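You operate a simulated robot arm through the tools that you are given. There is no shell and no other tool. Be economical: measure what you need, move in short steps, check, and stop when the job is done.

The job below is to be done with a simulated robot arm. You get a single attempt, and the scene is never put back.

JOB
Put things in order on the top of the game board. At the end: the blue key float from the top of the game board stands on top of the grey brick (carton); the cream jar (marked "CORKS") from the top of the game board is on the blue plate; the white nozzle from the top of the game board stands where the silver low tin stood; the silver low tin stands where the cream jar stood; whatever was shut is shut again. Leave all else as you found it, and nothing knocked over.
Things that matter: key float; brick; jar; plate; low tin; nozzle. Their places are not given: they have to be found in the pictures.

Only the result counts: the job must be done as asked and must still hold three seconds after the hand-in. Knocking over, shifting, dropping, spilling or breaking anything else fails it.

ROBOT AND FRAMES
A 6-joint arm with a two-finger parallel gripper, fixed in place. Base frame: the origin is at the foot of the arm, x ahead of it, y to its left, z up; the work surface is at about z = 0. Units: mm, degrees, N and s.
With the tool pointing down near the work surface it reaches from about 140 to 580 mm from the base axis. Its first joint turns from -66.0 to 66.0 degrees. Payload 2.1 kg.
Tool frame: the origin (TCP) lies between the finger pads and is the grasp point; the fingertips stand 30 mm ahead of it; z points along the fingers, y is the line along which they close. The gripper opens to 94 mm. The fingers are 28 mm wide and 10 mm thick; the gripper's body (50 by 96 mm) begins 55 mm behind the TCP.
Orientation is told as [roll, pitch, yaw] about the base's x, y, z axes, in that order, counted from this pose: with the fingers straight down and closing along the base's y, the tool's x points along the base's -x, its y along +y and its z along -z.

CONTROLS
- The arm moves only by the tool play_rows. Its argument "series" is a list of rows, each a list of 7 numbers: the turn, a rotation vector about the tool's x, y, z in degrees, then the shift along the tool's x, y, z in mm, then the gripper command, from -1 (shut) to 1 (fully open), values between in proportion. In form: [[wx, wy, wz, dx, dy, dz, grip], ...]. A call has 1 to 20 rows; each row shifts and turns the commanded pose from where the row before left it, along the tool's axes as they then stand. Rows are played at 5 a second. More than 50 mm and 8.6 degrees between two rows, or a gripper value outside its range, and nothing of the call is played. Where a pose cannot be reached the arm comes as near as it can. A force on the tool above 40 N (or 10 N above the force at the start of the call, whichever is more), or a blocked arm, ends the call early, and 0.2 s more pass. Each finger travels about 72 mm/s and halts on what it meets, pressing with about 36 N; the grip force reading is that of the motor and also rises with nothing between the fingers. The clock runs only during rows and for 0.2 s after the last one: add rows that do not move to give the fingers time. It gives the time, the measured TCP pose, the force on the tool (base axes), the opening and the grip force at its end, in the units of the frame above (readings bear some noise).
- Cameras (640 x 400 px; columns grow to the right, rows downward): "scene" is fixed at [52.3, -369.6, 478.3]; the picture's right is [0.80, -0.60, 0.00], its down [-0.36, -0.49, -0.79] and it looks along [0.47, 0.64, -0.61] (base axes); focal length 224 px, centre (320, 200). "wrist" rides on the gripper at [-37, 0, -58] in the tool frame; the picture's right is [0.00, -1.00, 0.00], its down [0.97, 0.00, -0.24] and it looks along [0.24, 0.00, 0.97] (tool axes); focal length 218 px, centre (320, 200).
- capture(camera): a new picture of that camera. The clock stands still meanwhile.
- measure_at(camera, pixels): for up to 12 pixels [column, row] of the newest picture of that camera ("zoom" is the newest enlarged one), the place [x, y, z] in the base frame of the surface seen there, good to about 2 mm. The clock stands still meanwhile.
- enlarge(camera, box): a new picture of the part [left, top, right, bottom] of that camera's present view, enlarged. The clock stands still meanwhile.
- job_done(): hands the job in; it is judged then, once.

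Keep the steps short. Do not move on a guess: measure, check each grasp and each placing, and mend mistakes. In all there are 80 turns and 38 pictures (those below and enlarged ones count). Leave the gripper open and the arm clear of the work at the hand-in unless told otherwise, and finish with a single line.

The tools are called after "Call:" as a command line: name --pt "numbers of a row" for each row, then --argument value for the rest, lists and objects as JSON in quotes. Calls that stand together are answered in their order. play_rows: Moves the arm, as the interface text tells. Its arguments: {"type":"object","properties":{"series":{"type":"array","items":{"type":"array","items":{"type":"number"}}}},"required":["series"]} The other tools are called the same way: capture (camera) takes a picture; measure_at (camera, pixels) gives the place of the surface under pixels of a picture; enlarge (camera, box) takes an enlarged picture of a part of a camera's view; job_done () hands the job in.

At the start:

```text
time: 0.0
position: [349.5, 25.9, 358.6]
ee_rot: [0.1, -0.2, -0.1]
contact_force: [-0.1, 0.2, 0.7]
grip_width: 93.7
grip_force: 0.1
```

scene: 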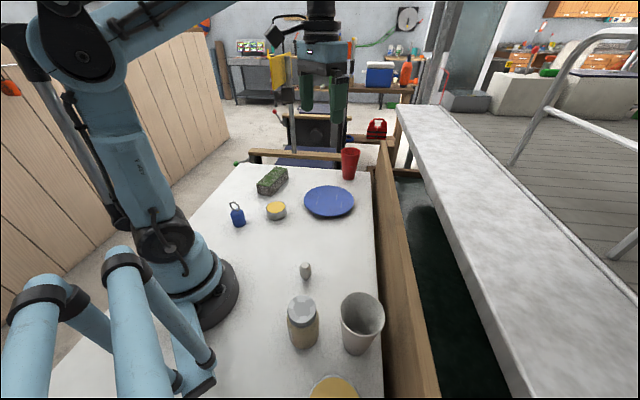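
wrist: 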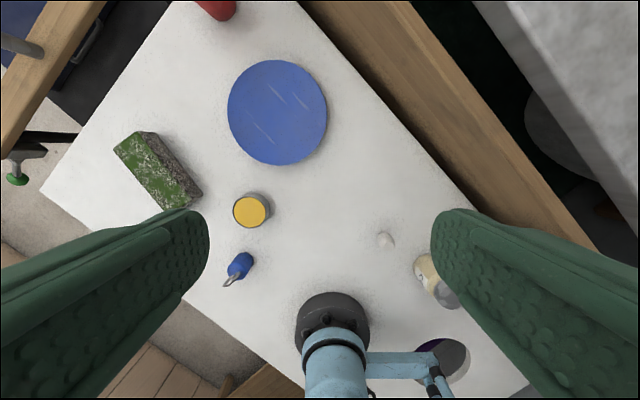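

I see the float near (238,217), a brick (272,180), a tin (276,210), the plate (330,202), a small nozzle (305,270), a jar (303,322) and a cup. I'll enlarge to check them.

Call:
enlarge --camera "scene" --box '[210, 140, 370, 240]'

Call:
enlarge --camera "scene" --box '[230, 250, 400, 400]'

Call:
measure_at --camera "scene" --pixels '[[238, 218], [236, 205], [276, 206], [276, 216], [329, 202], [306, 265], [306, 275], [302, 304], [303, 330], [362, 310], [333, 388], [270, 175]]'

Call:
measure_at --camera "wrist" --pixels '[[251, 211], [240, 265], [230, 282], [385, 240], [145, 135], [118, 148], [200, 190], [168, 205], [277, 112], [230, 112], [327, 112], [277, 160]]'

```text
4.00 times, centred on (290, 190) of scene
```

zoom: 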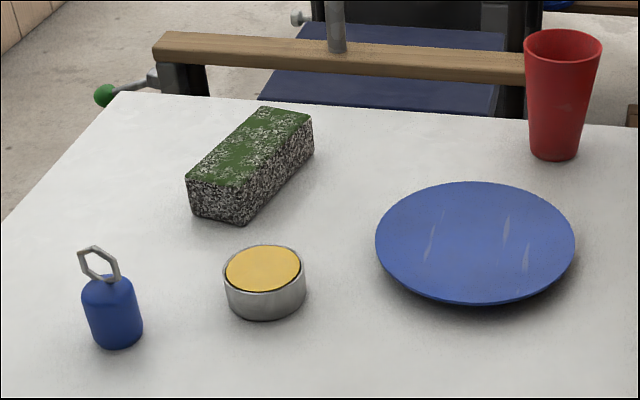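

```text
2.67 times, centred on (315, 325) of scene
```

zoom: 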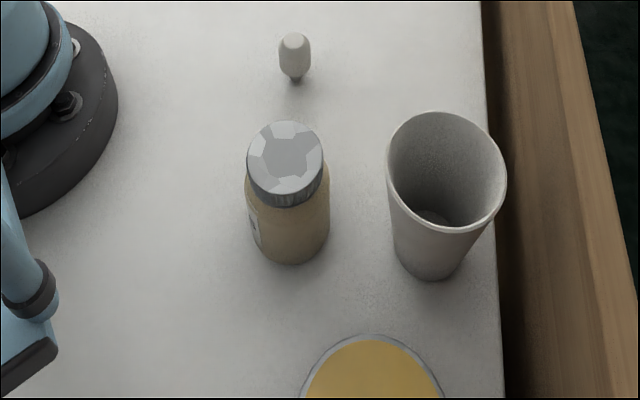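

```text
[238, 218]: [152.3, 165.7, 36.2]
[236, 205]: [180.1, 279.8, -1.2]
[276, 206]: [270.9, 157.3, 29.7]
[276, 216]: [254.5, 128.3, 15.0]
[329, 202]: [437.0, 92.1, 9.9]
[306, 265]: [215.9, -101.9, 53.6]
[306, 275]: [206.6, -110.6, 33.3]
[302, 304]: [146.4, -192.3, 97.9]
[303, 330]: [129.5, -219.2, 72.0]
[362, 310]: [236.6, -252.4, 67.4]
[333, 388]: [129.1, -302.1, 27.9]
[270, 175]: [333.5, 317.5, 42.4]
```

```text
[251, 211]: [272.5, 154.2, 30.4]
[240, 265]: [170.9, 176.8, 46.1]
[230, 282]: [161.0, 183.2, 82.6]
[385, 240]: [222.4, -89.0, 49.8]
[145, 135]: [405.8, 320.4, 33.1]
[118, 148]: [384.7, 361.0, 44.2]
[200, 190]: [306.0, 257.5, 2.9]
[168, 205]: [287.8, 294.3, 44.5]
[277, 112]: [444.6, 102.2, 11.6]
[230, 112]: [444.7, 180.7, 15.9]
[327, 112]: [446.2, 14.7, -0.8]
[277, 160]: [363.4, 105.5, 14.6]
```

Call:
measure_at --camera "zoom" --pixels '[[287, 155], [287, 124], [252, 175], [321, 170], [249, 210], [328, 215], [290, 258], [295, 36], [282, 55], [309, 55], [297, 77], [370, 380]]'

Call:
measure_at --camera "zoom" --pixels '[[403, 150], [390, 170], [500, 215], [440, 115], [440, 235], [430, 278], [310, 385], [430, 385], [372, 337], [285, 245]]'

Call:
enlarge --camera "wrist" --box '[100, 110, 300, 300]'

```text
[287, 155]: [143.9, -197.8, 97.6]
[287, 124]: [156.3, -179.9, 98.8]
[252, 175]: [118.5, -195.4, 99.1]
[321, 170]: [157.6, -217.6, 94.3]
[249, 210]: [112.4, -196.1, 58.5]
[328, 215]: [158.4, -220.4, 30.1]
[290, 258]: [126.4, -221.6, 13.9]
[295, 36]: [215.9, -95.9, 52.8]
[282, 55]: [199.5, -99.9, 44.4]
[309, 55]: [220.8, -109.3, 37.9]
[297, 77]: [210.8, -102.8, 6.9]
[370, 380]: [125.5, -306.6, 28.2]
```

```text
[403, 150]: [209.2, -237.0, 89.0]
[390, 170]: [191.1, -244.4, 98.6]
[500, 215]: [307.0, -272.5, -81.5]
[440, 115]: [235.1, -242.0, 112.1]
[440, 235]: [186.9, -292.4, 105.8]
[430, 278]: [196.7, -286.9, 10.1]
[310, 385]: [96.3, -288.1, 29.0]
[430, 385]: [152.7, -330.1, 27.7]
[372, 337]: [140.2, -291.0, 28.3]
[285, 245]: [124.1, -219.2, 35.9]
```

```text
2.11 times, centred on (200, 205) of wrist
```

zoom: 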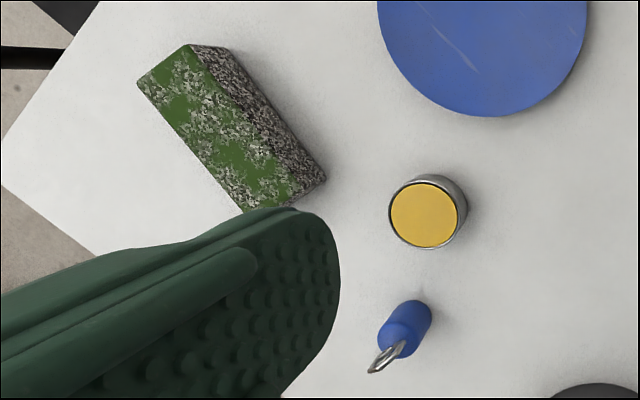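

Call:
measure_at --camera "zoom" --pixels '[[390, 213], [460, 213], [426, 179], [426, 246], [415, 312], [397, 345], [380, 360], [423, 305], [189, 46], [138, 83], [292, 180], [245, 205]]'

Call:
measure_at --camera "zoom" --pixels '[[383, 340], [423, 330], [412, 340], [228, 130], [190, 90], [260, 175], [393, 240], [462, 180]]'

```text
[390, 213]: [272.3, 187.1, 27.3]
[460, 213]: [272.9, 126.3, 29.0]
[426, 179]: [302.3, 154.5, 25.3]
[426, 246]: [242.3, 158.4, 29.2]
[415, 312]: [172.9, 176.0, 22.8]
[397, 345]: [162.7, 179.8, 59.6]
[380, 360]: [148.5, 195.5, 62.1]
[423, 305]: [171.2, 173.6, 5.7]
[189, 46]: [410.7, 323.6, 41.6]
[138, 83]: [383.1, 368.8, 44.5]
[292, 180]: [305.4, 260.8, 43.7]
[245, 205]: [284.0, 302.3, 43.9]
```

```text
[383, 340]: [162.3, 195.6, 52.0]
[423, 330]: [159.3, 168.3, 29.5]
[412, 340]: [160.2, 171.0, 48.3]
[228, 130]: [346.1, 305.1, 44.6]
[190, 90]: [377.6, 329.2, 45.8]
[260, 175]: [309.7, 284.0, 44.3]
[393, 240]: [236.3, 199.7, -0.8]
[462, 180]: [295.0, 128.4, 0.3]
```

Measured results:
- **Tin:** centre about (272,156), Ø61, height 29.
- **Brick:** top centre about (346,314) at z 44.5.
- **Jar:** centre about (143,-198), top z 98.
- **Cup:** centre about (211,-267).

Next I turn the gripper to yaw -45, so the fingers miss the cup, and move high above the jar.

Call:
play_rows --pt "0 0 7.5 0 0 0 1" --pt "0 0 7.5 0 0 0 1" --pt "0 0 7.5 0 0 0 1" --pt "0 0 7.5 0 0 0 1" --pt "0 0 7.5 0 0 0 1" --pt "0 0 7.5 0 0 0 1" --pt "0 0 0 -1.55 -38.05 13.75 1" --pt "0 0 0 -1.55 -38.05 13.75 1" --pt "0 0 0 -1.55 -38.05 13.75 1" --pt "0 0 0 -1.55 -38.05 13.75 1" --pt "0 0 0 -1.55 -38.05 13.75 1" --pt "0 0 0 -1.55 -38.05 13.75 1" --pt "0 0 0 -1.55 -38.05 13.75 1" --pt "0 0 0 -1.55 -38.05 13.75 1" --pt "0 0 0 0 0 0 1" --pt "0 0 0 0 0 0 1"

Call:
capture --camera "wrist"

```text
time: 3.4
position: [149.5, -197.1, 242.7]
ee_rot: [0.2, -0.1, -45.0]
contact_force: [0.4, -0.6, 0.5]
grip_width: 94.1
grip_force: 0.0
```

```text
32 pictures are left
```

wrist: 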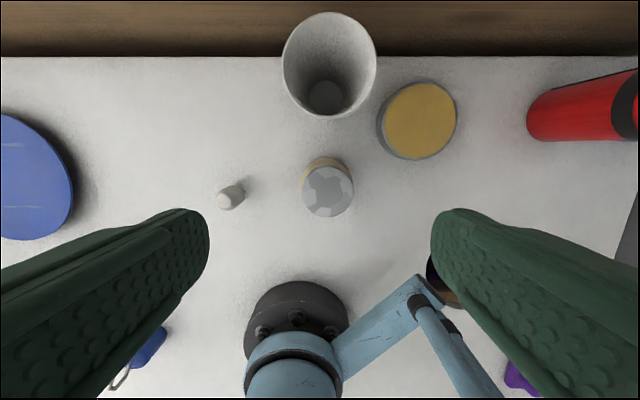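

From here I can measure the jar lid (328,190), the nozzle (230,197), the cup rim and the yellow disc.

Call:
measure_at --camera "wrist" --pixels '[[304, 192], [352, 192], [328, 170], [328, 214], [328, 160], [222, 205], [238, 200], [232, 186], [225, 192], [329, 114], [418, 83], [418, 157]]'

Call:
enlarge --camera "wrist" --box '[200, 130, 480, 250]'

Call:
play_rows --pt "0 0 0 0 0 0 1" --pt "0 0 0 0 0 0 1"

```text
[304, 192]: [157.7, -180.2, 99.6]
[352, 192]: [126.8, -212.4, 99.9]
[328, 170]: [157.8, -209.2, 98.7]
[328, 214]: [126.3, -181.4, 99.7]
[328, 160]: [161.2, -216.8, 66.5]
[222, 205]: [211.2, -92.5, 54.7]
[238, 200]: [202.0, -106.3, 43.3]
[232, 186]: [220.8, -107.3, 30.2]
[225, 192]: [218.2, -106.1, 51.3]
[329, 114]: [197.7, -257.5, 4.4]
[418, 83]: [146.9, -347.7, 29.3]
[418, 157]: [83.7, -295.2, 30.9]
```

```text
2.29 times, centred on (340, 190) of wrist
```

zoom: 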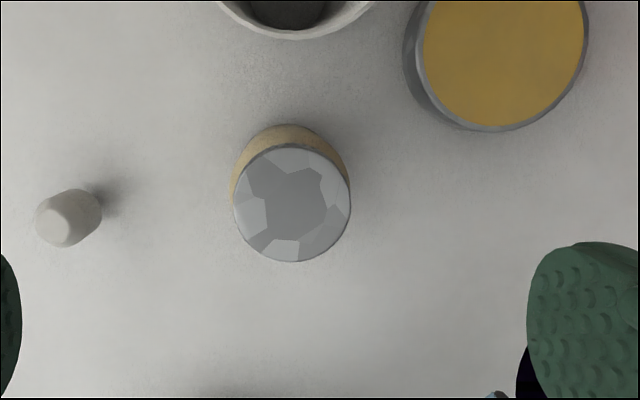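

```text
time: 4.0
position: [149.6, -196.9, 243.1]
ee_rot: [0.1, 0.0, -44.9]
contact_force: [0.0, 0.0, -1.0]
grip_width: 93.9
grip_force: 0.1
```

The pose reads (149.6,-197,243). The jar axis is at (142,-196). I lower 100 mm, leaving the fingertips at about z 115, and reread the pose.

Call:
play_rows --pt "0 0 0 0 0 33 1" --pt "0 0 0 0 0 33 1" --pt "0 0 0 0 0 32 1" --pt "0 0 0 0 0 0 1" --pt "0 0 0 0 0 0 1"

```text
time: 5.2
position: [147.9, -197.8, 146.0]
ee_rot: [0.1, -0.1, -45.0]
contact_force: [0.4, 0.9, 0.1]
grip_width: 93.9
grip_force: 0.0
```

Reading (147.9,-197.8,146). I correct by (-5.9,+1.8) and go down to z≈62.

Call:
play_rows --pt "0 0 0 5.4 -2.9 0 1" --pt "0 0 0 0 0 0 1" --pt "0 0 0 0 0 21 1" --pt "0 0 0 0 0 21 1" --pt "0 0 0 0 0 21 1" --pt "0 0 0 0 0 21 1" --pt "0 0 0 0 0 0 1" --pt "0 0 0 0 0 0 1"

```text
time: 7.0
position: [138.3, -197.5, 65.0]
ee_rot: [0.1, -0.1, -45.1]
contact_force: [-0.3, -0.4, -0.3]
grip_width: 94.1
grip_force: 0.0
```

Call:
play_rows --pt "0 0 0 -1.5 3.7 3 1" --pt "0 0 0 0 0 0 1" --pt "0 0 0 0 0 0 1"

Call:
capture --camera "wrist"

```text
time: 7.8
position: [142.0, -196.3, 63.0]
ee_rot: [0.1, -0.1, -45.1]
contact_force: [-0.5, 0.4, -0.6]
grip_width: 93.9
grip_force: 0.1
```

```text
30 pictures are left
```

wrist: 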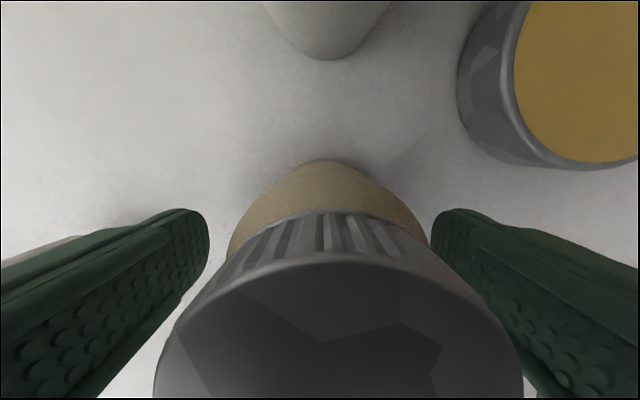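

The jar sits between the pads, about 2 mm to the right, so I shift a little and close.

Call:
play_rows --pt "0 0 0 0 -1.8 0 1" --pt "0 0 0 0 0 0 -1" --pt "0 0 0 0 0 0 -1" --pt "0 0 0 0 0 0 -1" --pt "0 0 0 0 0 0 -1" --pt "0 0 0 0 0 0 -1"

```text
time: 9.2
position: [141.7, -197.6, 62.2]
ee_rot: [0.1, -0.2, -44.9]
contact_force: [-0.6, -0.8, 1.1]
grip_width: 57.9
grip_force: 36.3
```

The jar is gripped (57.9 mm). I lift straight up and look.

Call:
play_rows --pt "0 0 0 0 0 -10 -1" --pt "0 0 0 0 0 -30 -1" --pt "0 0 0 0 0 -30 -1" --pt "0 0 0 0 0 -30 -1" --pt "0 0 0 0 0 -30 -1" --pt "0 0 0 0 0 -30 -1" --pt "0 0 0 0 0 0 -1"

Call:
capture --camera "scene"

Call:
measure_at --camera "scene" --pixels '[[307, 202], [351, 203], [330, 189], [330, 213], [329, 201], [320, 201], [338, 202], [345, 171]]'

```text
time: 10.8
position: [143.5, -196.9, 220.9]
ee_rot: [0.1, -0.1, -45.0]
contact_force: [-0.5, -1.0, -3.9]
grip_width: 57.7
grip_force: 36.2
```

```text
29 pictures are left
```

scene: 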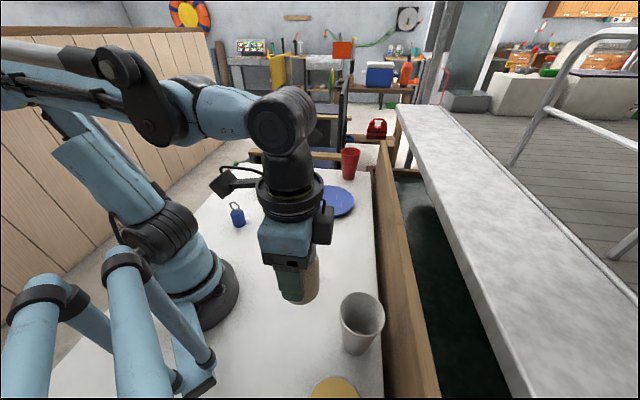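

```text
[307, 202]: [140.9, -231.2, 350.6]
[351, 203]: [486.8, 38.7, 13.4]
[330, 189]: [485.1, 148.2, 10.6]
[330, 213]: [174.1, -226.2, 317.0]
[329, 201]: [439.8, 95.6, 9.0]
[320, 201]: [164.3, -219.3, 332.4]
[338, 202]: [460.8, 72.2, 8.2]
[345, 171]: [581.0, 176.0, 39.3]
```

The plate centre is about (442,101), floor z≈9. I carry the jar there at this height.

Call:
play_rows --pt "0 0 0 0 20 0 -1" --pt "0 0 0 0 35 0 -1" --pt "0 0 0 0 42 0 -1" --pt "0 0 0 0 42 0 -1" --pt "0 0 0 0 42 0 -1" --pt "0 0 0 0 42 0 -1" --pt "0 0 0 0 42 0 -1" --pt "0 0 0 0 42 0 -1" --pt "0 0 0 0 42 0 -1" --pt "0 0 0 0 35 0 -1" --pt "0 0 0 0 25 0 -1" --pt "0 0 0 0 12 0 -1" --pt "0 0 0 0 0 0 -1" --pt "0 0 0 0 0 0 -1"

Call:
capture --camera "wrist"

```text
time: 13.8
position: [438.0, 98.4, 223.4]
ee_rot: [0.1, -0.1, -45.0]
contact_force: [0.0, -0.1, -2.1]
grip_width: 57.9
grip_force: 36.0
```

```text
28 pictures are left
```

wrist: 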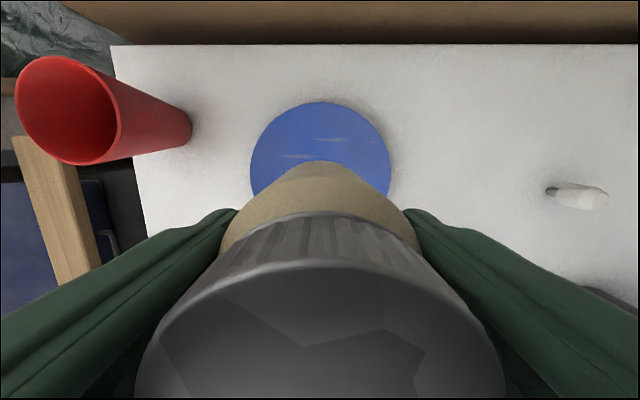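

I centre the jar and lower it to TCP z≈85, about 13 mm above contact.

Call:
play_rows --pt "0 0 0 -0.7 5 0 -1" --pt "0 0 0 0 0 28 -1" --pt "0 0 0 0 0 28 -1" --pt "0 0 0 0 0 28 -1" --pt "0 0 0 0 0 28 -1" --pt "0 0 0 0 0 26 -1" --pt "0 0 0 0 0 0 -1" --pt "0 0 0 0 0 0 -1"

Call:
enlarge --camera "scene" --box '[260, 120, 420, 220]'

```text
time: 15.6
position: [441.2, 103.8, 84.2]
ee_rot: [0.1, -0.2, -45.0]
contact_force: [0.7, 0.3, -2.6]
grip_width: 58.0
grip_force: 36.7
```

```text
4.00 times, centred on (340, 170) of scene
```

zoom: 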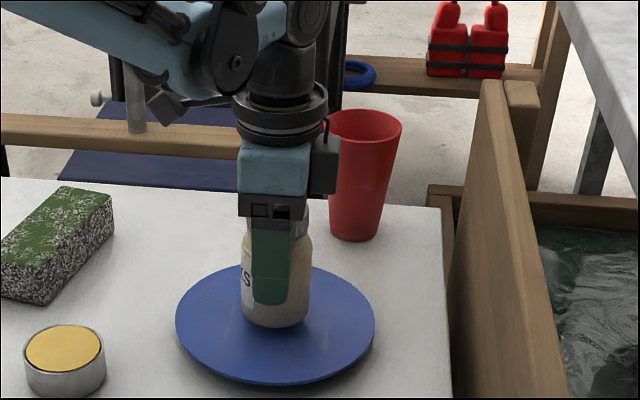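

The "CORKS" jar hangs over the plate centre. I lower slowly to about z 74.

Call:
play_rows --pt "0 0 0 0 -1 4 -1" --pt "0 0 0 0 0 4 -1" --pt "0 0 0 0 0 2 -1" --pt "0 0 0 0 0 0 -1"

```text
time: 16.6
position: [443.0, 104.4, 73.9]
ee_rot: [0.1, -0.1, -44.9]
contact_force: [-0.2, 0.0, -2.1]
grip_width: 57.9
grip_force: 35.9
```

Call:
play_rows --pt "0 0 0 0 0 1 -1" --pt "0 0 0 0 0 1 -1" --pt "0 0 0 0 0 0 -1"

```text
time: 17.4
position: [440.9, 104.5, 74.1]
ee_rot: [0.1, -0.2, -45.2]
contact_force: [-2.3, -3.6, 13.8]
grip_width: 58.0
grip_force: 35.9
```

Contact (13.8 N up). I release and check.

Call:
play_rows --pt "0 0 0 0 0 -0.7 -1" --pt "0 0 0 0 0 0 0.4" --pt "0 0 0 0 0 0 0.7" --pt "0 0 0 0 0 0 1" --pt "0 0 0 0 0 0 1" --pt "0 0 0 0 0 0 1"

Call:
enlarge --camera "scene" --box '[260, 120, 420, 220]'

```text
time: 18.8
position: [440.6, 102.6, 73.9]
ee_rot: [0.1, -0.1, -45.0]
contact_force: [0.9, -0.1, -0.2]
grip_width: 93.9
grip_force: 0.1
```

```text
4.00 times, centred on (340, 170) of scene
```

zoom: 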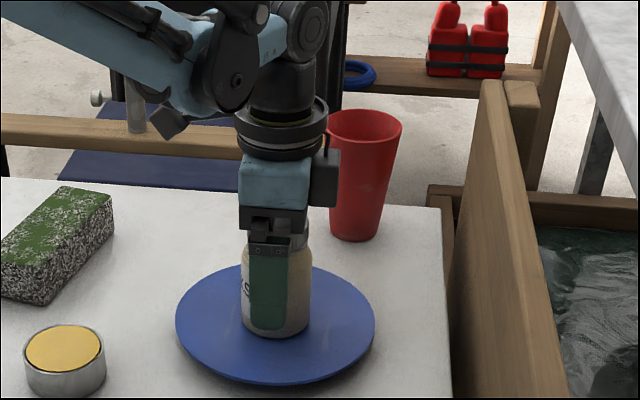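

The jar stands on the plate. I rise and move above the tin (272.5,156).

Call:
play_rows --pt "0 0 0 0 0 -20 1" --pt "0 0 0 0 0 -35 1" --pt "0 0 0 0 0 -35 1" --pt "0 0 0 0 0 -35 1" --pt "0 0 0 31.3 -16.2 0 1" --pt "0 0 0 31.3 -16.2 0 1" --pt "0 0 0 31.3 -16.2 0 1" --pt "0 0 0 31.3 -16.2 0 1" --pt "0 0 0 31.3 -16.2 0 1" --pt "0 0 0 0 0 0 1" --pt "0 0 0 0 0 0 1"

Call:
capture --camera "wrist"

```text
time: 21.2
position: [274.7, 158.4, 197.0]
ee_rot: [0.0, -0.2, -45.0]
contact_force: [0.3, -0.3, -0.2]
grip_width: 94.0
grip_force: 0.1
```

```text
25 pictures are left
```

wrist: 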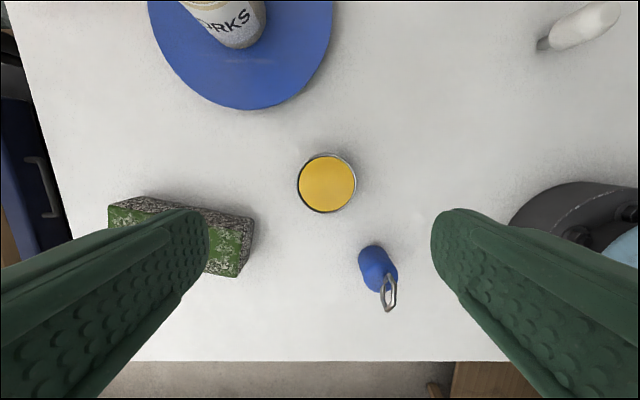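

Call:
measure_at --camera "wrist" --pixels '[[299, 185], [354, 185], [327, 158], [327, 211], [327, 185], [340, 155], [378, 262], [365, 250], [390, 300], [382, 275]]'

```text
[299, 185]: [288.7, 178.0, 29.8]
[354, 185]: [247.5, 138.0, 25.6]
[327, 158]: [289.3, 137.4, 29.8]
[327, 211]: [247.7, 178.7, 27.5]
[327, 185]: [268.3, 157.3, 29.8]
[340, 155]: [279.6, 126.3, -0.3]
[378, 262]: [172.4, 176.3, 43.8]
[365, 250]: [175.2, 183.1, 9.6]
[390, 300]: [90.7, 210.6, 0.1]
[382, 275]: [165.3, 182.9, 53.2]
```

Tin centre ≈ (269.5,157.5), height 29.5. I go down to z≈60, then read.

Call:
play_rows --pt "0 0 0 3 -4.3 27 1" --pt "0 0 0 0 0 30 1" --pt "0 0 0 0 0 30 1" --pt "0 0 0 0 0 30 1" --pt "0 0 0 0 0 20 1" --pt "0 0 0 0 0 0 1" --pt "0 0 0 0 0 0 1"

Call:
capture --camera "wrist"

Call:
measure_at --camera "wrist" --pixels '[[320, 200], [320, 300], [260, 280], [380, 280]]'

```text
time: 22.8
position: [271.5, 156.2, 60.9]
ee_rot: [0.1, 0.0, -45.0]
contact_force: [0.4, -0.2, -0.3]
grip_width: 94.0
grip_force: 0.0
```

```text
24 pictures are left
```

wrist: 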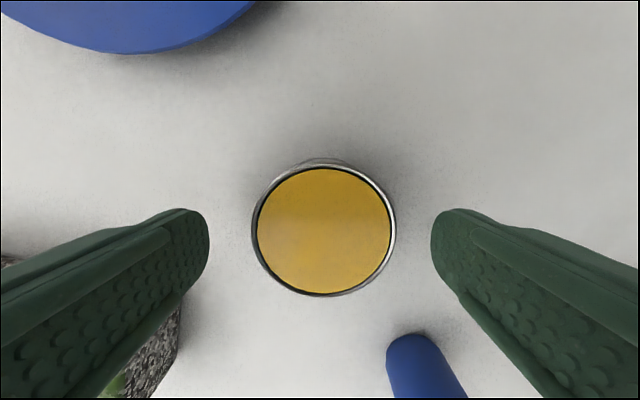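

```text
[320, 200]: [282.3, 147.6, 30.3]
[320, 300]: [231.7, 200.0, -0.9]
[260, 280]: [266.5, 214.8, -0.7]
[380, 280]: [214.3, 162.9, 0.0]
```

Nearly centred. I fine-shift and go down to z≈35.

Call:
play_rows --pt "0 0 0 2 -1.2 0 1" --pt "0 0 0 0 0 13 1" --pt "0 0 0 0 0 12 1" --pt "0 0 0 0 0 0 1" --pt "0 0 0 0 0 0 1"

```text
time: 24.0
position: [266.2, 158.0, 36.7]
ee_rot: [0.0, -0.1, -45.0]
contact_force: [-0.3, -0.3, 0.2]
grip_width: 94.3
grip_force: 0.0
```

Call:
play_rows --pt "0 0 0 -2.4 1.8 1.5 1" --pt "0 0 0 0 0 0 1" --pt "0 0 0 0 0 0 1" --pt "0 0 0 0 0 0 -1" --pt "0 0 0 0 0 0 -1" --pt "0 0 0 0 0 0 -1" --pt "0 0 0 0 0 0 -1" --pt "0 0 0 0 0 0 -1"

```text
time: 25.8
position: [271.2, 156.8, 34.6]
ee_rot: [0.1, -0.1, -45.0]
contact_force: [0.4, -0.6, 1.7]
grip_width: 63.1
grip_force: 35.9
```

The tin is gripped (63.1 mm). I lift it and carry it above the jar's old spot (142,-196.5).

Call:
play_rows --pt "0 0 0 0 0 -10 -1" --pt "0 0 0 0 0 -35 -1" --pt "0 0 0 0 0 -40 -1" --pt "0 0 0 0 0 -40 -1" --pt "0 0 0 -17.6 -37.9 0 -1" --pt "0 0 0 -17.6 -37.9 0 -1" --pt "0 0 0 -17.6 -37.9 0 -1" --pt "0 0 0 -17.6 -37.9 0 -1" --pt "0 0 0 -17.6 -37.9 0 -1" --pt "0 0 0 -17.6 -37.9 0 -1" --pt "0 0 0 -17.6 -37.9 0 -1" --pt "0 0 0 -17.6 -37.9 0 -1" --pt "0 0 0 -17.6 -37.9 0 -1" --pt "0 0 0 0 0 0 -1" --pt "0 0 0 0 0 0 -1"

```text
time: 29.0
position: [140.9, -196.1, 157.0]
ee_rot: [0.1, -0.2, -45.0]
contact_force: [0.1, -0.9, -2.3]
grip_width: 63.1
grip_force: 35.6
```

The tin is above the spot. To keep the wrist camera clear of the cup, I turn to yaw -20, then lower to z≈50.

Call:
play_rows --pt "0 0 -6.25 0 0 0 -1" --pt "0 0 -6.25 0 0 0 -1" --pt "0 0 -6.25 0 0 0 -1" --pt "0 0 -6.25 0 0 0 -1" --pt "0 0 0 0 0 27 -1" --pt "0 0 0 0 0 27 -1" --pt "0 0 0 0 0 27 -1" --pt "0 0 0 0 0 27 -1" --pt "0 0 0 0 0 0 -1" --pt "0 0 0 0 0 0 -1"

Call:
enlarge --camera "scene" --box '[230, 230, 400, 400]'

```text
time: 31.2
position: [140.2, -194.5, 50.4]
ee_rot: [0.0, 0.0, -20.2]
contact_force: [0.0, 0.1, -1.4]
grip_width: 63.1
grip_force: 36.6
```

```text
2.35 times, centred on (315, 315) of scene
```

zoom: 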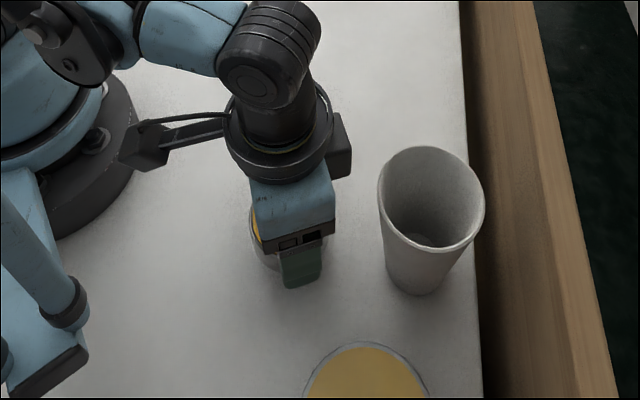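

Clear on all sides. I lower to about z 36.

Call:
play_rows --pt "0 0 0 -2 -1.2 6 -1" --pt "0 0 0 0 0 6 -1" --pt "0 0 0 0 0 2 -1" --pt "0 0 0 0 0 0 -1" --pt "0 0 0 0 0 0 -1"

```text
time: 32.4
position: [143.0, -198.3, 36.1]
ee_rot: [0.0, -0.1, -20.1]
contact_force: [-0.7, 0.8, -1.5]
grip_width: 62.9
grip_force: 35.6
```

Call:
play_rows --pt "0 0 0 0 1 1 -1" --pt "0 0 0 0 0 0 -1" --pt "0 0 0 0 0 0 -1"

```text
time: 33.2
position: [140.4, -196.4, 35.7]
ee_rot: [0.0, -0.2, -20.1]
contact_force: [0.5, -0.2, -1.4]
grip_width: 63.2
grip_force: 36.6
```

Call:
play_rows --pt "0 0 0 -1 0 1 -1" --pt "0 0 0 0 0 0 -1" --pt "0 0 0 0 0 0 -1"

```text
time: 34.0
position: [143.8, -197.2, 35.5]
ee_rot: [-0.1, -0.1, -20.0]
contact_force: [0.4, 0.7, -1.8]
grip_width: 63.2
grip_force: 36.1
```

Call:
play_rows --pt "0 0 0 0 0 1 -1" --pt "0 0 0 0 0 0 -1" --pt "0 0 0 0 0 0 -1"

```text
time: 34.8
position: [144.3, -197.3, 34.7]
ee_rot: [-0.1, -0.1, -20.1]
contact_force: [0.7, 0.3, -2.3]
grip_width: 63.0
grip_force: 35.9
```

Call:
play_rows --pt "0 0 0 1 0 0.7 -1" --pt "0 0 0 0 0 0.7 -1" --pt "0 0 0 0 0 0 -1"

```text
time: 35.4
position: [143.5, -197.8, 33.3]
ee_rot: [0.1, -0.2, -20.1]
contact_force: [-0.6, 3.5, 18.0]
grip_width: 63.4
grip_force: 35.9
stopped in row 2: the force on the tool passed its limit (the readings are from after the stop); the commanded pose is now the measured one
```

Contact with the table. I ease off, open and rise.

Call:
play_rows --pt "0 0 0 0 0 -0.5 -1" --pt "0 0 0 0 0 0 0.5" --pt "0 0 0 0 0 0 0.8" --pt "0 0 0 0 0 0 1" --pt "0 0 0 0 0 0 1" --pt "0 0 0 0 0 -15 1" --pt "0 0 0 0 0 -30 1" --pt "0 0 0 0 0 -35 1" --pt "0 0 0 0 0 -40 1" --pt "0 0 0 0 0 -40 1" --pt "0 0 0 0 0 0 1"

Call:
capture --camera "wrist"

```text
time: 37.8
position: [141.3, -200.2, 194.8]
ee_rot: [0.1, -0.3, -19.9]
contact_force: [-0.2, 0.4, -0.1]
grip_width: 94.5
grip_force: 0.0
```

```text
22 pictures are left
```

wrist: 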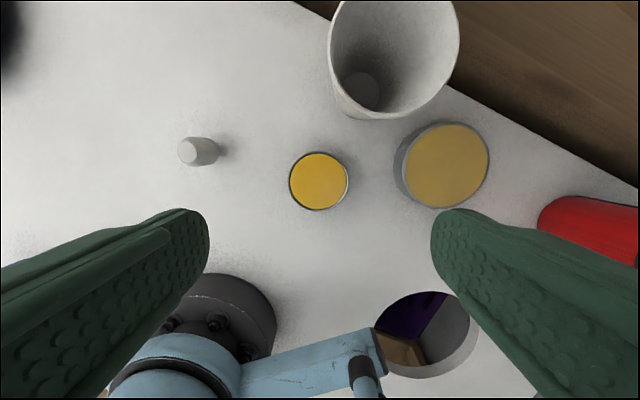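

Tin placed. I measure its place and the nozzle's.

Call:
measure_at --camera "wrist" --pixels '[[291, 182], [346, 182], [319, 155], [319, 208], [182, 152], [198, 152], [207, 160], [207, 141], [213, 152], [217, 153], [188, 140], [188, 164]]'

Call:
enlarge --camera "scene" --box '[275, 245, 335, 295]'

Call:
measure_at --camera "zoom" --pixels '[[320, 100], [320, 200], [320, 280]]'

```text
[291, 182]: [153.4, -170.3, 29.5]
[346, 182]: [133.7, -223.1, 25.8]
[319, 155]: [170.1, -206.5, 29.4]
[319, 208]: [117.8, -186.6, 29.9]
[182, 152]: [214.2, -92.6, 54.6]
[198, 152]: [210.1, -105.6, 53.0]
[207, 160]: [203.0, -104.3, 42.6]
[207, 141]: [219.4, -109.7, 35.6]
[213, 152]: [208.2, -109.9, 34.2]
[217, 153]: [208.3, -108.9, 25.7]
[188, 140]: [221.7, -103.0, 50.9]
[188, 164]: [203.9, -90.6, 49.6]
```

```text
8.00 times, centred on (305, 270) of scene
```

zoom: 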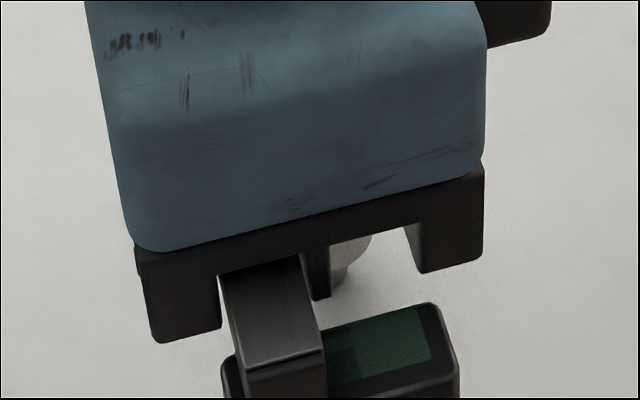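

```text
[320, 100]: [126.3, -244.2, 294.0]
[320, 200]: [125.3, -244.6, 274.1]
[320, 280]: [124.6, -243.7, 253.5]
```

The tin sits at (143.7,-196.6), on the jar's old spot. The nozzle is about (211,-100), top z 54. I move above it.

Call:
play_rows --pt "0 0 0 -7.8 29.5 17.5 1" --pt "0 0 0 -7.8 29.5 17.5 1" --pt "0 0 0 -7.8 29.5 17.5 1" --pt "0 0 0 -7.8 29.5 17.5 1" --pt "0 0 0 0 0 0 1" --pt "0 0 0 0 0 0 1"

Call:
capture --camera "wrist"

Call:
enlarge --camera "scene" --box '[265, 235, 345, 295]'

```text
time: 39.2
position: [214.2, -98.6, 123.1]
ee_rot: [0.1, -0.2, -20.0]
contact_force: [-0.7, -0.3, 0.1]
grip_width: 94.2
grip_force: 0.0
```

```text
20 pictures are left
```

wrist: 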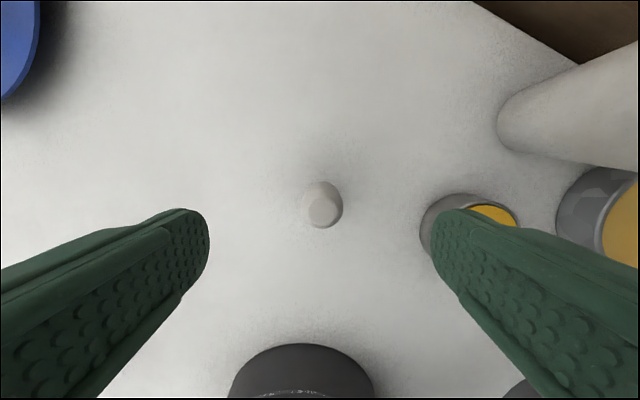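

```text
6.67 times, centred on (305, 265) of scene
```

zoom: 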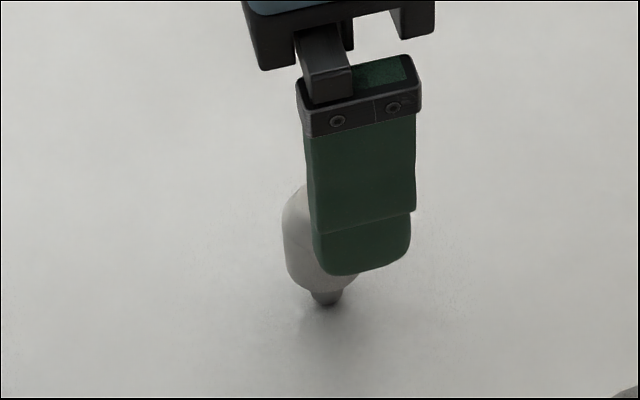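

Call:
measure_at --camera "wrist" --pixels '[[322, 212], [306, 204], [341, 204], [322, 226], [324, 186], [312, 212], [333, 212], [343, 202]]'

Call:
measure_at --camera "zoom" --pixels '[[295, 235], [325, 302], [325, 292], [313, 296], [340, 296], [300, 280], [340, 290]]'

```text
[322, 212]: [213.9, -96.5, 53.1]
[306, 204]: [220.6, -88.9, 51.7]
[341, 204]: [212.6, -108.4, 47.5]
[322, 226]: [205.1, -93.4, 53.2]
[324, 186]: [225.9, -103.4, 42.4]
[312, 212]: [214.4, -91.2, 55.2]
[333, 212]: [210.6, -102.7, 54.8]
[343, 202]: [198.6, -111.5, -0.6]
```

```text
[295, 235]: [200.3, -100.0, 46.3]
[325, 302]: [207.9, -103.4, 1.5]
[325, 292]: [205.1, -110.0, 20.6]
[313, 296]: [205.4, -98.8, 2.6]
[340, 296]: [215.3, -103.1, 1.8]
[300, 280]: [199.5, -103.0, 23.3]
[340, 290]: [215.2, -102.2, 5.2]
```

Nozzle axis ≈ (212,-98), with a narrow foot. I descend to z≈41 and check.

Call:
play_rows --pt "0 0 0 2.2 -0.7 0 1" --pt "0 0 0 0 0 27 1" --pt "0 0 0 0 0 27 1" --pt "0 0 0 0 0 27 1" --pt "0 0 0 0 0 0 1" --pt "0 0 0 0 0 0 1"

Call:
capture --camera "wrist"

```text
time: 40.6
position: [210.4, -98.7, 45.7]
ee_rot: [0.2, -0.1, -20.0]
contact_force: [-0.5, 0.4, 0.4]
grip_width: 94.0
grip_force: 0.0
```

```text
18 pictures are left
```

wrist: 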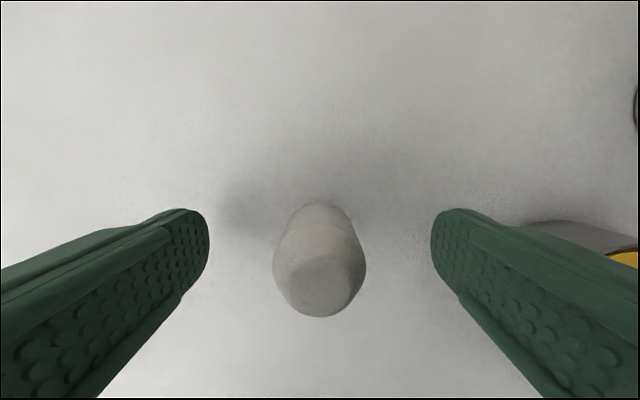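

Centred. I go down 5 mm, close part way, then grip.

Call:
play_rows --pt "0 0 0 0 0 5 1" --pt "0 0 0 0 0 0 1" --pt "0 0 0 0 0 0 -0.3" --pt "0 0 0 0 0 0 -0.3" --pt "0 0 0 0 0 0 -0.3" --pt "0 0 0 0 0 0 -0.4" --pt "0 0 0 0 0 0 -0.5" --pt "0 0 0 0 0 0 -0.6" --pt "0 0 0 0 0 0 -0.8" --pt "0 0 0 0 0 0 -1" --pt "0 0 0 0 0 0 -1" --pt "0 0 0 0 0 0 -1"

Call:
enlarge --camera "scene" --box '[265, 235, 345, 295]'

```text
time: 43.2
position: [210.5, -98.4, 39.2]
ee_rot: [0.1, -0.1, -20.1]
contact_force: [0.1, 0.1, -0.5]
grip_width: 26.5
grip_force: 35.9
```

```text
6.67 times, centred on (305, 265) of scene
```

zoom: 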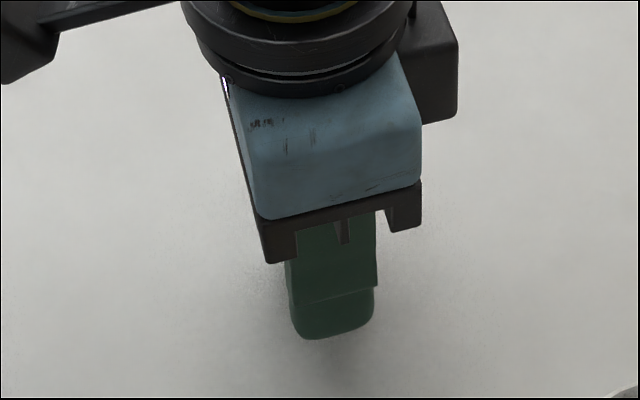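

The nozzle is gripped (26.5 mm). I lift it and carry it above the tin's old spot (269.5,157.5).

Call:
play_rows --pt "0 0 0 0 0 -10 -1" --pt "0 0 0 0 0 -30 -1" --pt "0 0 0 0 0 -30 -1" --pt "0 0 0 0 0 -30 -1" --pt "0 0 0 4.6 37.3 0 -1" --pt "0 0 0 4.6 37.3 0 -1" --pt "0 0 0 4.6 37.3 0 -1" --pt "0 0 0 4.6 37.3 0 -1" --pt "0 0 0 4.6 37.3 0 -1" --pt "0 0 0 4.6 37.3 0 -1" --pt "0 0 0 4.6 37.3 0 -1" --pt "0 0 0 0 0 0 -1" --pt "0 0 0 0 0 0 -1"

Call:
enlarge --camera "scene" --box '[220, 130, 340, 240]'

```text
time: 46.0
position: [271.3, 159.2, 137.5]
ee_rot: [0.1, -0.3, -20.0]
contact_force: [-0.7, 0.0, -0.2]
grip_width: 26.5
grip_force: 36.4
```

```text
3.64 times, centred on (280, 185) of scene
```

zoom: 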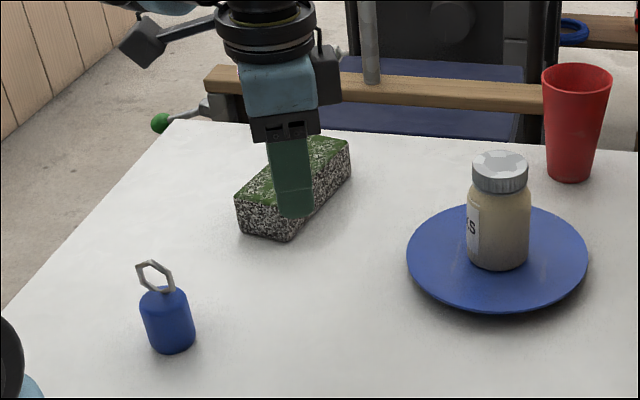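

Held. I fine-shift and lower to z≈44.

Call:
play_rows --pt "0 0 0 2 -2 0 -1" --pt "0 0 0 0 0 31 -1" --pt "0 0 0 0 0 31 -1" --pt "0 0 0 0 0 20 -1" --pt "0 0 0 0 0 11 -1" --pt "0 0 0 0 0 0 -1" --pt "0 0 0 0 0 0 -1"

```text
time: 47.6
position: [267.0, 158.6, 48.3]
ee_rot: [0.1, -0.2, -20.0]
contact_force: [0.8, -1.1, -0.3]
grip_width: 26.5
grip_force: 36.1
```

Call:
play_rows --pt "0 0 0 0 0 4 -1" --pt "0 0 0 0 0 3 -1" --pt "0 0 0 0 0 0 -1" --pt "0 0 0 0 0 0 -1"

```text
time: 48.6
position: [265.6, 157.7, 40.7]
ee_rot: [0.0, -0.2, -20.0]
contact_force: [0.0, 0.6, 7.6]
grip_width: 26.2
grip_force: 36.1
```

Contact (7.6 N). I ease off, open gently, and look.

Call:
play_rows --pt "0 0 0 0 0 -0.4 -1" --pt "0 0 0 0 0 0 -1" --pt "0 0 0 0 0 0 -0.4" --pt "0 0 0 0 0 0 -0.2" --pt "0 0 0 0 0 0 0.1" --pt "0 0 0 0 0 0 0.5" --pt "0 0 0 0 0 0 0.8" --pt "0 0 0 0 0 0 0.8"

Call:
capture --camera "wrist"

```text
time: 50.4
position: [267.5, 158.5, 38.8]
ee_rot: [0.0, -0.2, -20.0]
contact_force: [-1.0, -0.2, 0.5]
grip_width: 84.6
grip_force: 0.2
```

```text
15 pictures are left
```

wrist: 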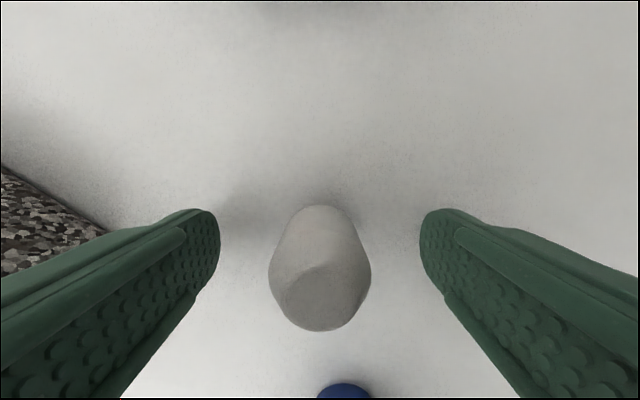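

The nozzle stands. I rise and move over the float (164,177).

Call:
play_rows --pt "0 0 0 0 0 -10 0.8" --pt "0 0 0 0 0 -30 0.8" --pt "0 0 0 0 0 -40 1" --pt "0 0 0 0 0 -40 1" --pt "0 0 0 0 0 -30 1" --pt "0 0 0 34.3 -6.1 0 1" --pt "0 0 0 34.3 -6.1 0 1" --pt "0 0 0 34.3 -6.1 0 1" --pt "0 0 0 0 0 0 1" --pt "0 0 0 0 0 0 1"

Call:
capture --camera "wrist"

Call:
enlarge --camera "scene" --box '[210, 160, 300, 240]'

```text
time: 52.6
position: [162.6, 175.6, 191.5]
ee_rot: [0.1, -0.1, -20.1]
contact_force: [-0.4, -0.3, 0.6]
grip_width: 94.0
grip_force: 0.2
```

```text
14 pictures are left
```

wrist: 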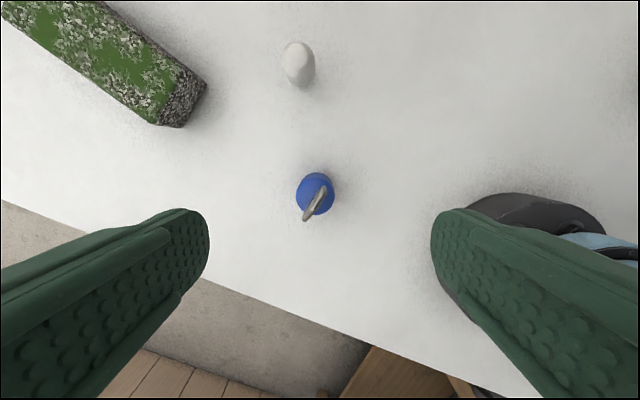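

```text
5.00 times, centred on (255, 200) of scene
```

zoom: 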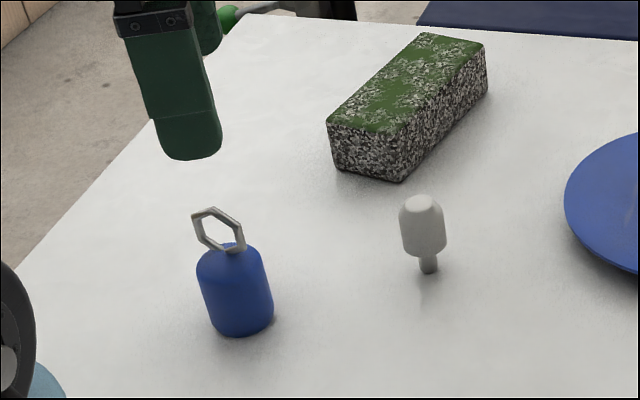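

Call:
measure_at --camera "wrist" --pixels '[[298, 195], [333, 192], [316, 175], [308, 185], [326, 205], [322, 190], [318, 195], [308, 218], [299, 65], [100, 40], [180, 65], [150, 120]]'

Call:
measure_at --camera "zoom" --pixels '[[200, 280], [269, 280], [240, 333], [215, 262], [200, 215], [240, 228], [428, 270], [423, 198], [425, 36], [483, 45], [330, 125], [395, 135]]'

```text
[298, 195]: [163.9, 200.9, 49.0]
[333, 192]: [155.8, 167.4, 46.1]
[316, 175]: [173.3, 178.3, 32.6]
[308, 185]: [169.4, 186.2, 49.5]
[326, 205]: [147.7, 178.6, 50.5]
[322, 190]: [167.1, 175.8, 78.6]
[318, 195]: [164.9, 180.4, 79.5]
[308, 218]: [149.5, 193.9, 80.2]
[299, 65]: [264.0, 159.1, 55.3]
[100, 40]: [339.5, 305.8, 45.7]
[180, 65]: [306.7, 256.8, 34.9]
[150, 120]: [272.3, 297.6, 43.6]
```

```text
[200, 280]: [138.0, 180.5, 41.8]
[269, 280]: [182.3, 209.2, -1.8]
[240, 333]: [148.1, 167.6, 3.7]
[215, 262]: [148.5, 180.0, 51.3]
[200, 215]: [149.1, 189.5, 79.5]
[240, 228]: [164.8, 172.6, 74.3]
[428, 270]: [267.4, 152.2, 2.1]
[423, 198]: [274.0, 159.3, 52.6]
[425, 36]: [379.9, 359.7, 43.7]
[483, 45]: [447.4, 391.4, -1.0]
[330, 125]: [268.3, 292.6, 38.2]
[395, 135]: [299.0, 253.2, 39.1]
```

The nozzle stands at about (268,156). Float axis ≈ (158.5,182), body Ø~35, top z 50, ring to about 83. I descend to z≈90 and look.

Call:
play_rows --pt "0 0 0 6 4.4 0 1" --pt "0 0 0 0 0 34 1" --pt "0 0 0 0 0 34 1" --pt "0 0 0 0 0 33 1" --pt "0 0 0 0 0 0 1" --pt "0 0 0 0 0 0 1"

Call:
capture --camera "wrist"

```text
time: 54.0
position: [160.4, 182.8, 89.2]
ee_rot: [0.0, -0.2, -20.0]
contact_force: [1.2, 0.2, 0.5]
grip_width: 93.9
grip_force: 0.0
```

```text
12 pictures are left
```

wrist: 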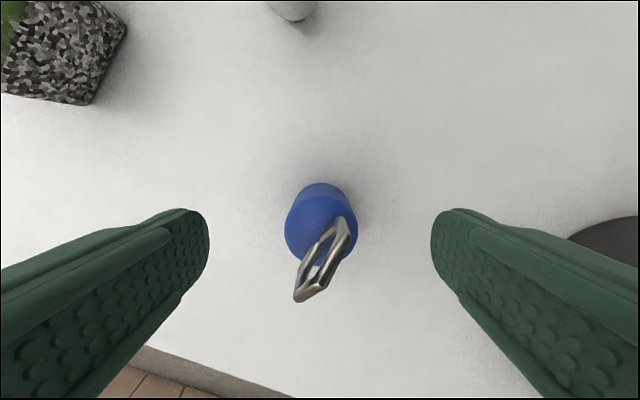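

Centred at column 321. I descend to z≈42 and close gently.

Call:
play_rows --pt "0 0 0 0 0 16 1" --pt "0 0 0 0 0 16 1" --pt "0 0 0 0 0 14 1" --pt "0 0 0 0 0 0 1" --pt "0 0 0 0 0 0 1" --pt "0 0 0 0 0 0 0" --pt "0 0 0 0 0 0 0" --pt "0 0 0 0 0 0 -0.1" --pt "0 0 0 0 0 0 -0.2" --pt "0 0 0 0 0 0 -0.3" --pt "0 0 0 0 0 0 -0.6" --pt "0 0 0 0 0 0 -1" --pt "0 0 0 0 0 0 -1"

```text
time: 56.8
position: [159.5, 181.7, 43.8]
ee_rot: [0.1, -0.2, -20.0]
contact_force: [0.0, 0.3, -0.5]
grip_width: 36.6
grip_force: 35.8
```

The float is gripped (36.6 mm). I lift it and carry it over the brick centre (342,311).

Call:
play_rows --pt "0 0 0 0 0 -10 -1" --pt "0 0 0 0 0 -35 -1" --pt "0 0 0 0 0 -35 -1" --pt "0 0 0 0 0 -35 -1" --pt "0 0 0 -21.2 30.7 0 -1" --pt "0 0 0 -21.2 30.7 0 -1" --pt "0 0 0 -21.2 30.7 0 -1" --pt "0 0 0 -21.2 30.7 0 -1" --pt "0 0 0 -21.2 30.7 0 -1" --pt "0 0 0 -21.2 30.7 0 -1" --pt "0 0 0 0 0 0 -1" --pt "0 0 0 0 0 0 -1"

Call:
capture --camera "wrist"

Call:
enlarge --camera "scene" --box '[220, 120, 340, 230]'

```text
time: 59.4
position: [341.3, 313.7, 157.3]
ee_rot: [0.1, -0.1, -19.9]
contact_force: [0.4, 0.0, -0.9]
grip_width: 36.3
grip_force: 36.0
```

```text
11 pictures are left
```

wrist: 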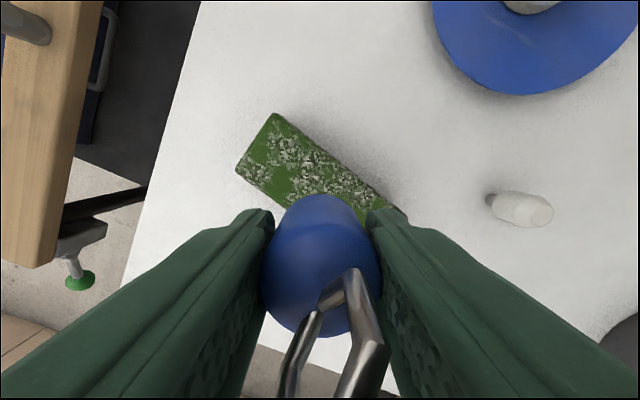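

```text
3.64 times, centred on (280, 175) of scene
```

zoom: 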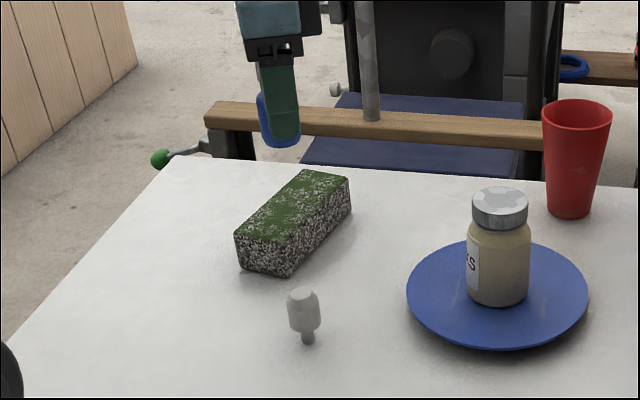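

Now the brick is fully visible in the scene view. I measure its top corners.

Call:
measure_at --camera "zoom" --pixels '[[309, 172], [347, 180], [238, 232], [278, 239], [293, 206], [270, 212], [312, 205]]'

Call:
measure_at --camera "wrist" --pixels '[[275, 115], [238, 168], [402, 213], [370, 187]]'

```text
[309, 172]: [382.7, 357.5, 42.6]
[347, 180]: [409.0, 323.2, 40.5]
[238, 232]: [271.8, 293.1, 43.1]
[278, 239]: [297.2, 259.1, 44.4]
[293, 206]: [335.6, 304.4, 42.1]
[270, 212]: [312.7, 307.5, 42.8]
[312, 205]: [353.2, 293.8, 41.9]
```

```text
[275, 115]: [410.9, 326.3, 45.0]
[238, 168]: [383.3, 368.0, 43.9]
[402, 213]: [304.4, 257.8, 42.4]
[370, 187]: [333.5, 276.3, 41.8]
```

Brick centre ≈ (341,311), top z≈43.5, so contact should come at TCP z≈87. I lower to about 95.

Call:
play_rows --pt "0 0 0 -0.6 -1.5 0 -1" --pt "0 0 0 0 0 22 -1" --pt "0 0 0 0 0 22 -1" --pt "0 0 0 0 0 16 -1" --pt "0 0 0 0 0 0 -1" --pt "0 0 0 0 0 0 -1"

Call:
enlarge --camera "scene" --box '[220, 120, 340, 230]'

```text
time: 60.8
position: [341.6, 310.2, 97.5]
ee_rot: [0.1, -0.1, -20.0]
contact_force: [-0.7, -0.3, 0.4]
grip_width: 36.3
grip_force: 35.6
```

```text
3.64 times, centred on (280, 175) of scene
```

zoom: 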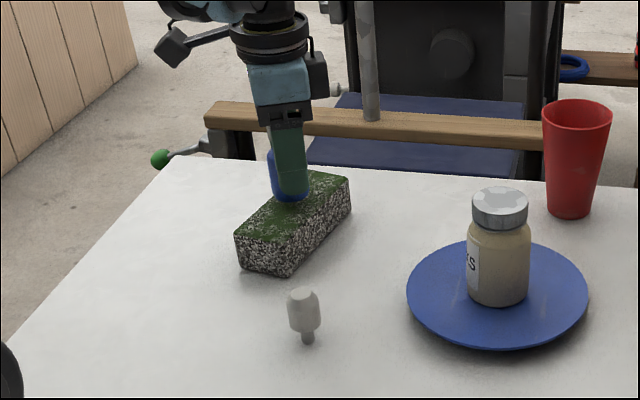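

Well over the brick. I lower in small steps to contact.

Call:
play_rows --pt "0 0 0 0 0 4 -1" --pt "0 0 0 0 0 3 -1" --pt "0 0 0 0 0 1 -1" --pt "0 0 0 0 0 0 -1" --pt "0 0 0 0 0 0 -1"

```text
time: 62.0
position: [343.4, 311.2, 90.7]
ee_rot: [0.1, -0.2, -20.0]
contact_force: [-0.3, 0.6, -0.6]
grip_width: 36.7
grip_force: 35.9
```

Call:
play_rows --pt "0 0 0 0 0 1 -1" --pt "0 0 0 0 0 1 -1" --pt "0 0 0 0 0 0 -1" --pt "0 0 0 0 0 0 -1"

```text
time: 63.0
position: [341.3, 309.3, 88.1]
ee_rot: [0.2, -0.3, -20.0]
contact_force: [0.6, 1.4, 27.6]
grip_width: 36.4
grip_force: 35.7
```

Contact (27.6 N). I ease up 1 mm, check the force, then release.

Call:
play_rows --pt "0 0 0 0 0 -0.5 -1" --pt "0 0 0 0 0 -0.4 -1" --pt "0 0 0 0 0 0 -1"

```text
time: 63.8
position: [342.1, 309.2, 88.6]
ee_rot: [0.1, -0.1, -19.9]
contact_force: [-7.8, 2.3, 22.7]
grip_width: 36.3
grip_force: 35.9
```

Call:
play_rows --pt "0 0 0 0 0 -0.5 -1" --pt "0 0 0 0 0 -0.5 -1" --pt "0 0 0 0 0 0 -1"

```text
time: 64.6
position: [341.8, 309.3, 90.9]
ee_rot: [0.2, -0.1, -19.9]
contact_force: [0.0, 0.0, 0.5]
grip_width: 36.4
grip_force: 36.1
```

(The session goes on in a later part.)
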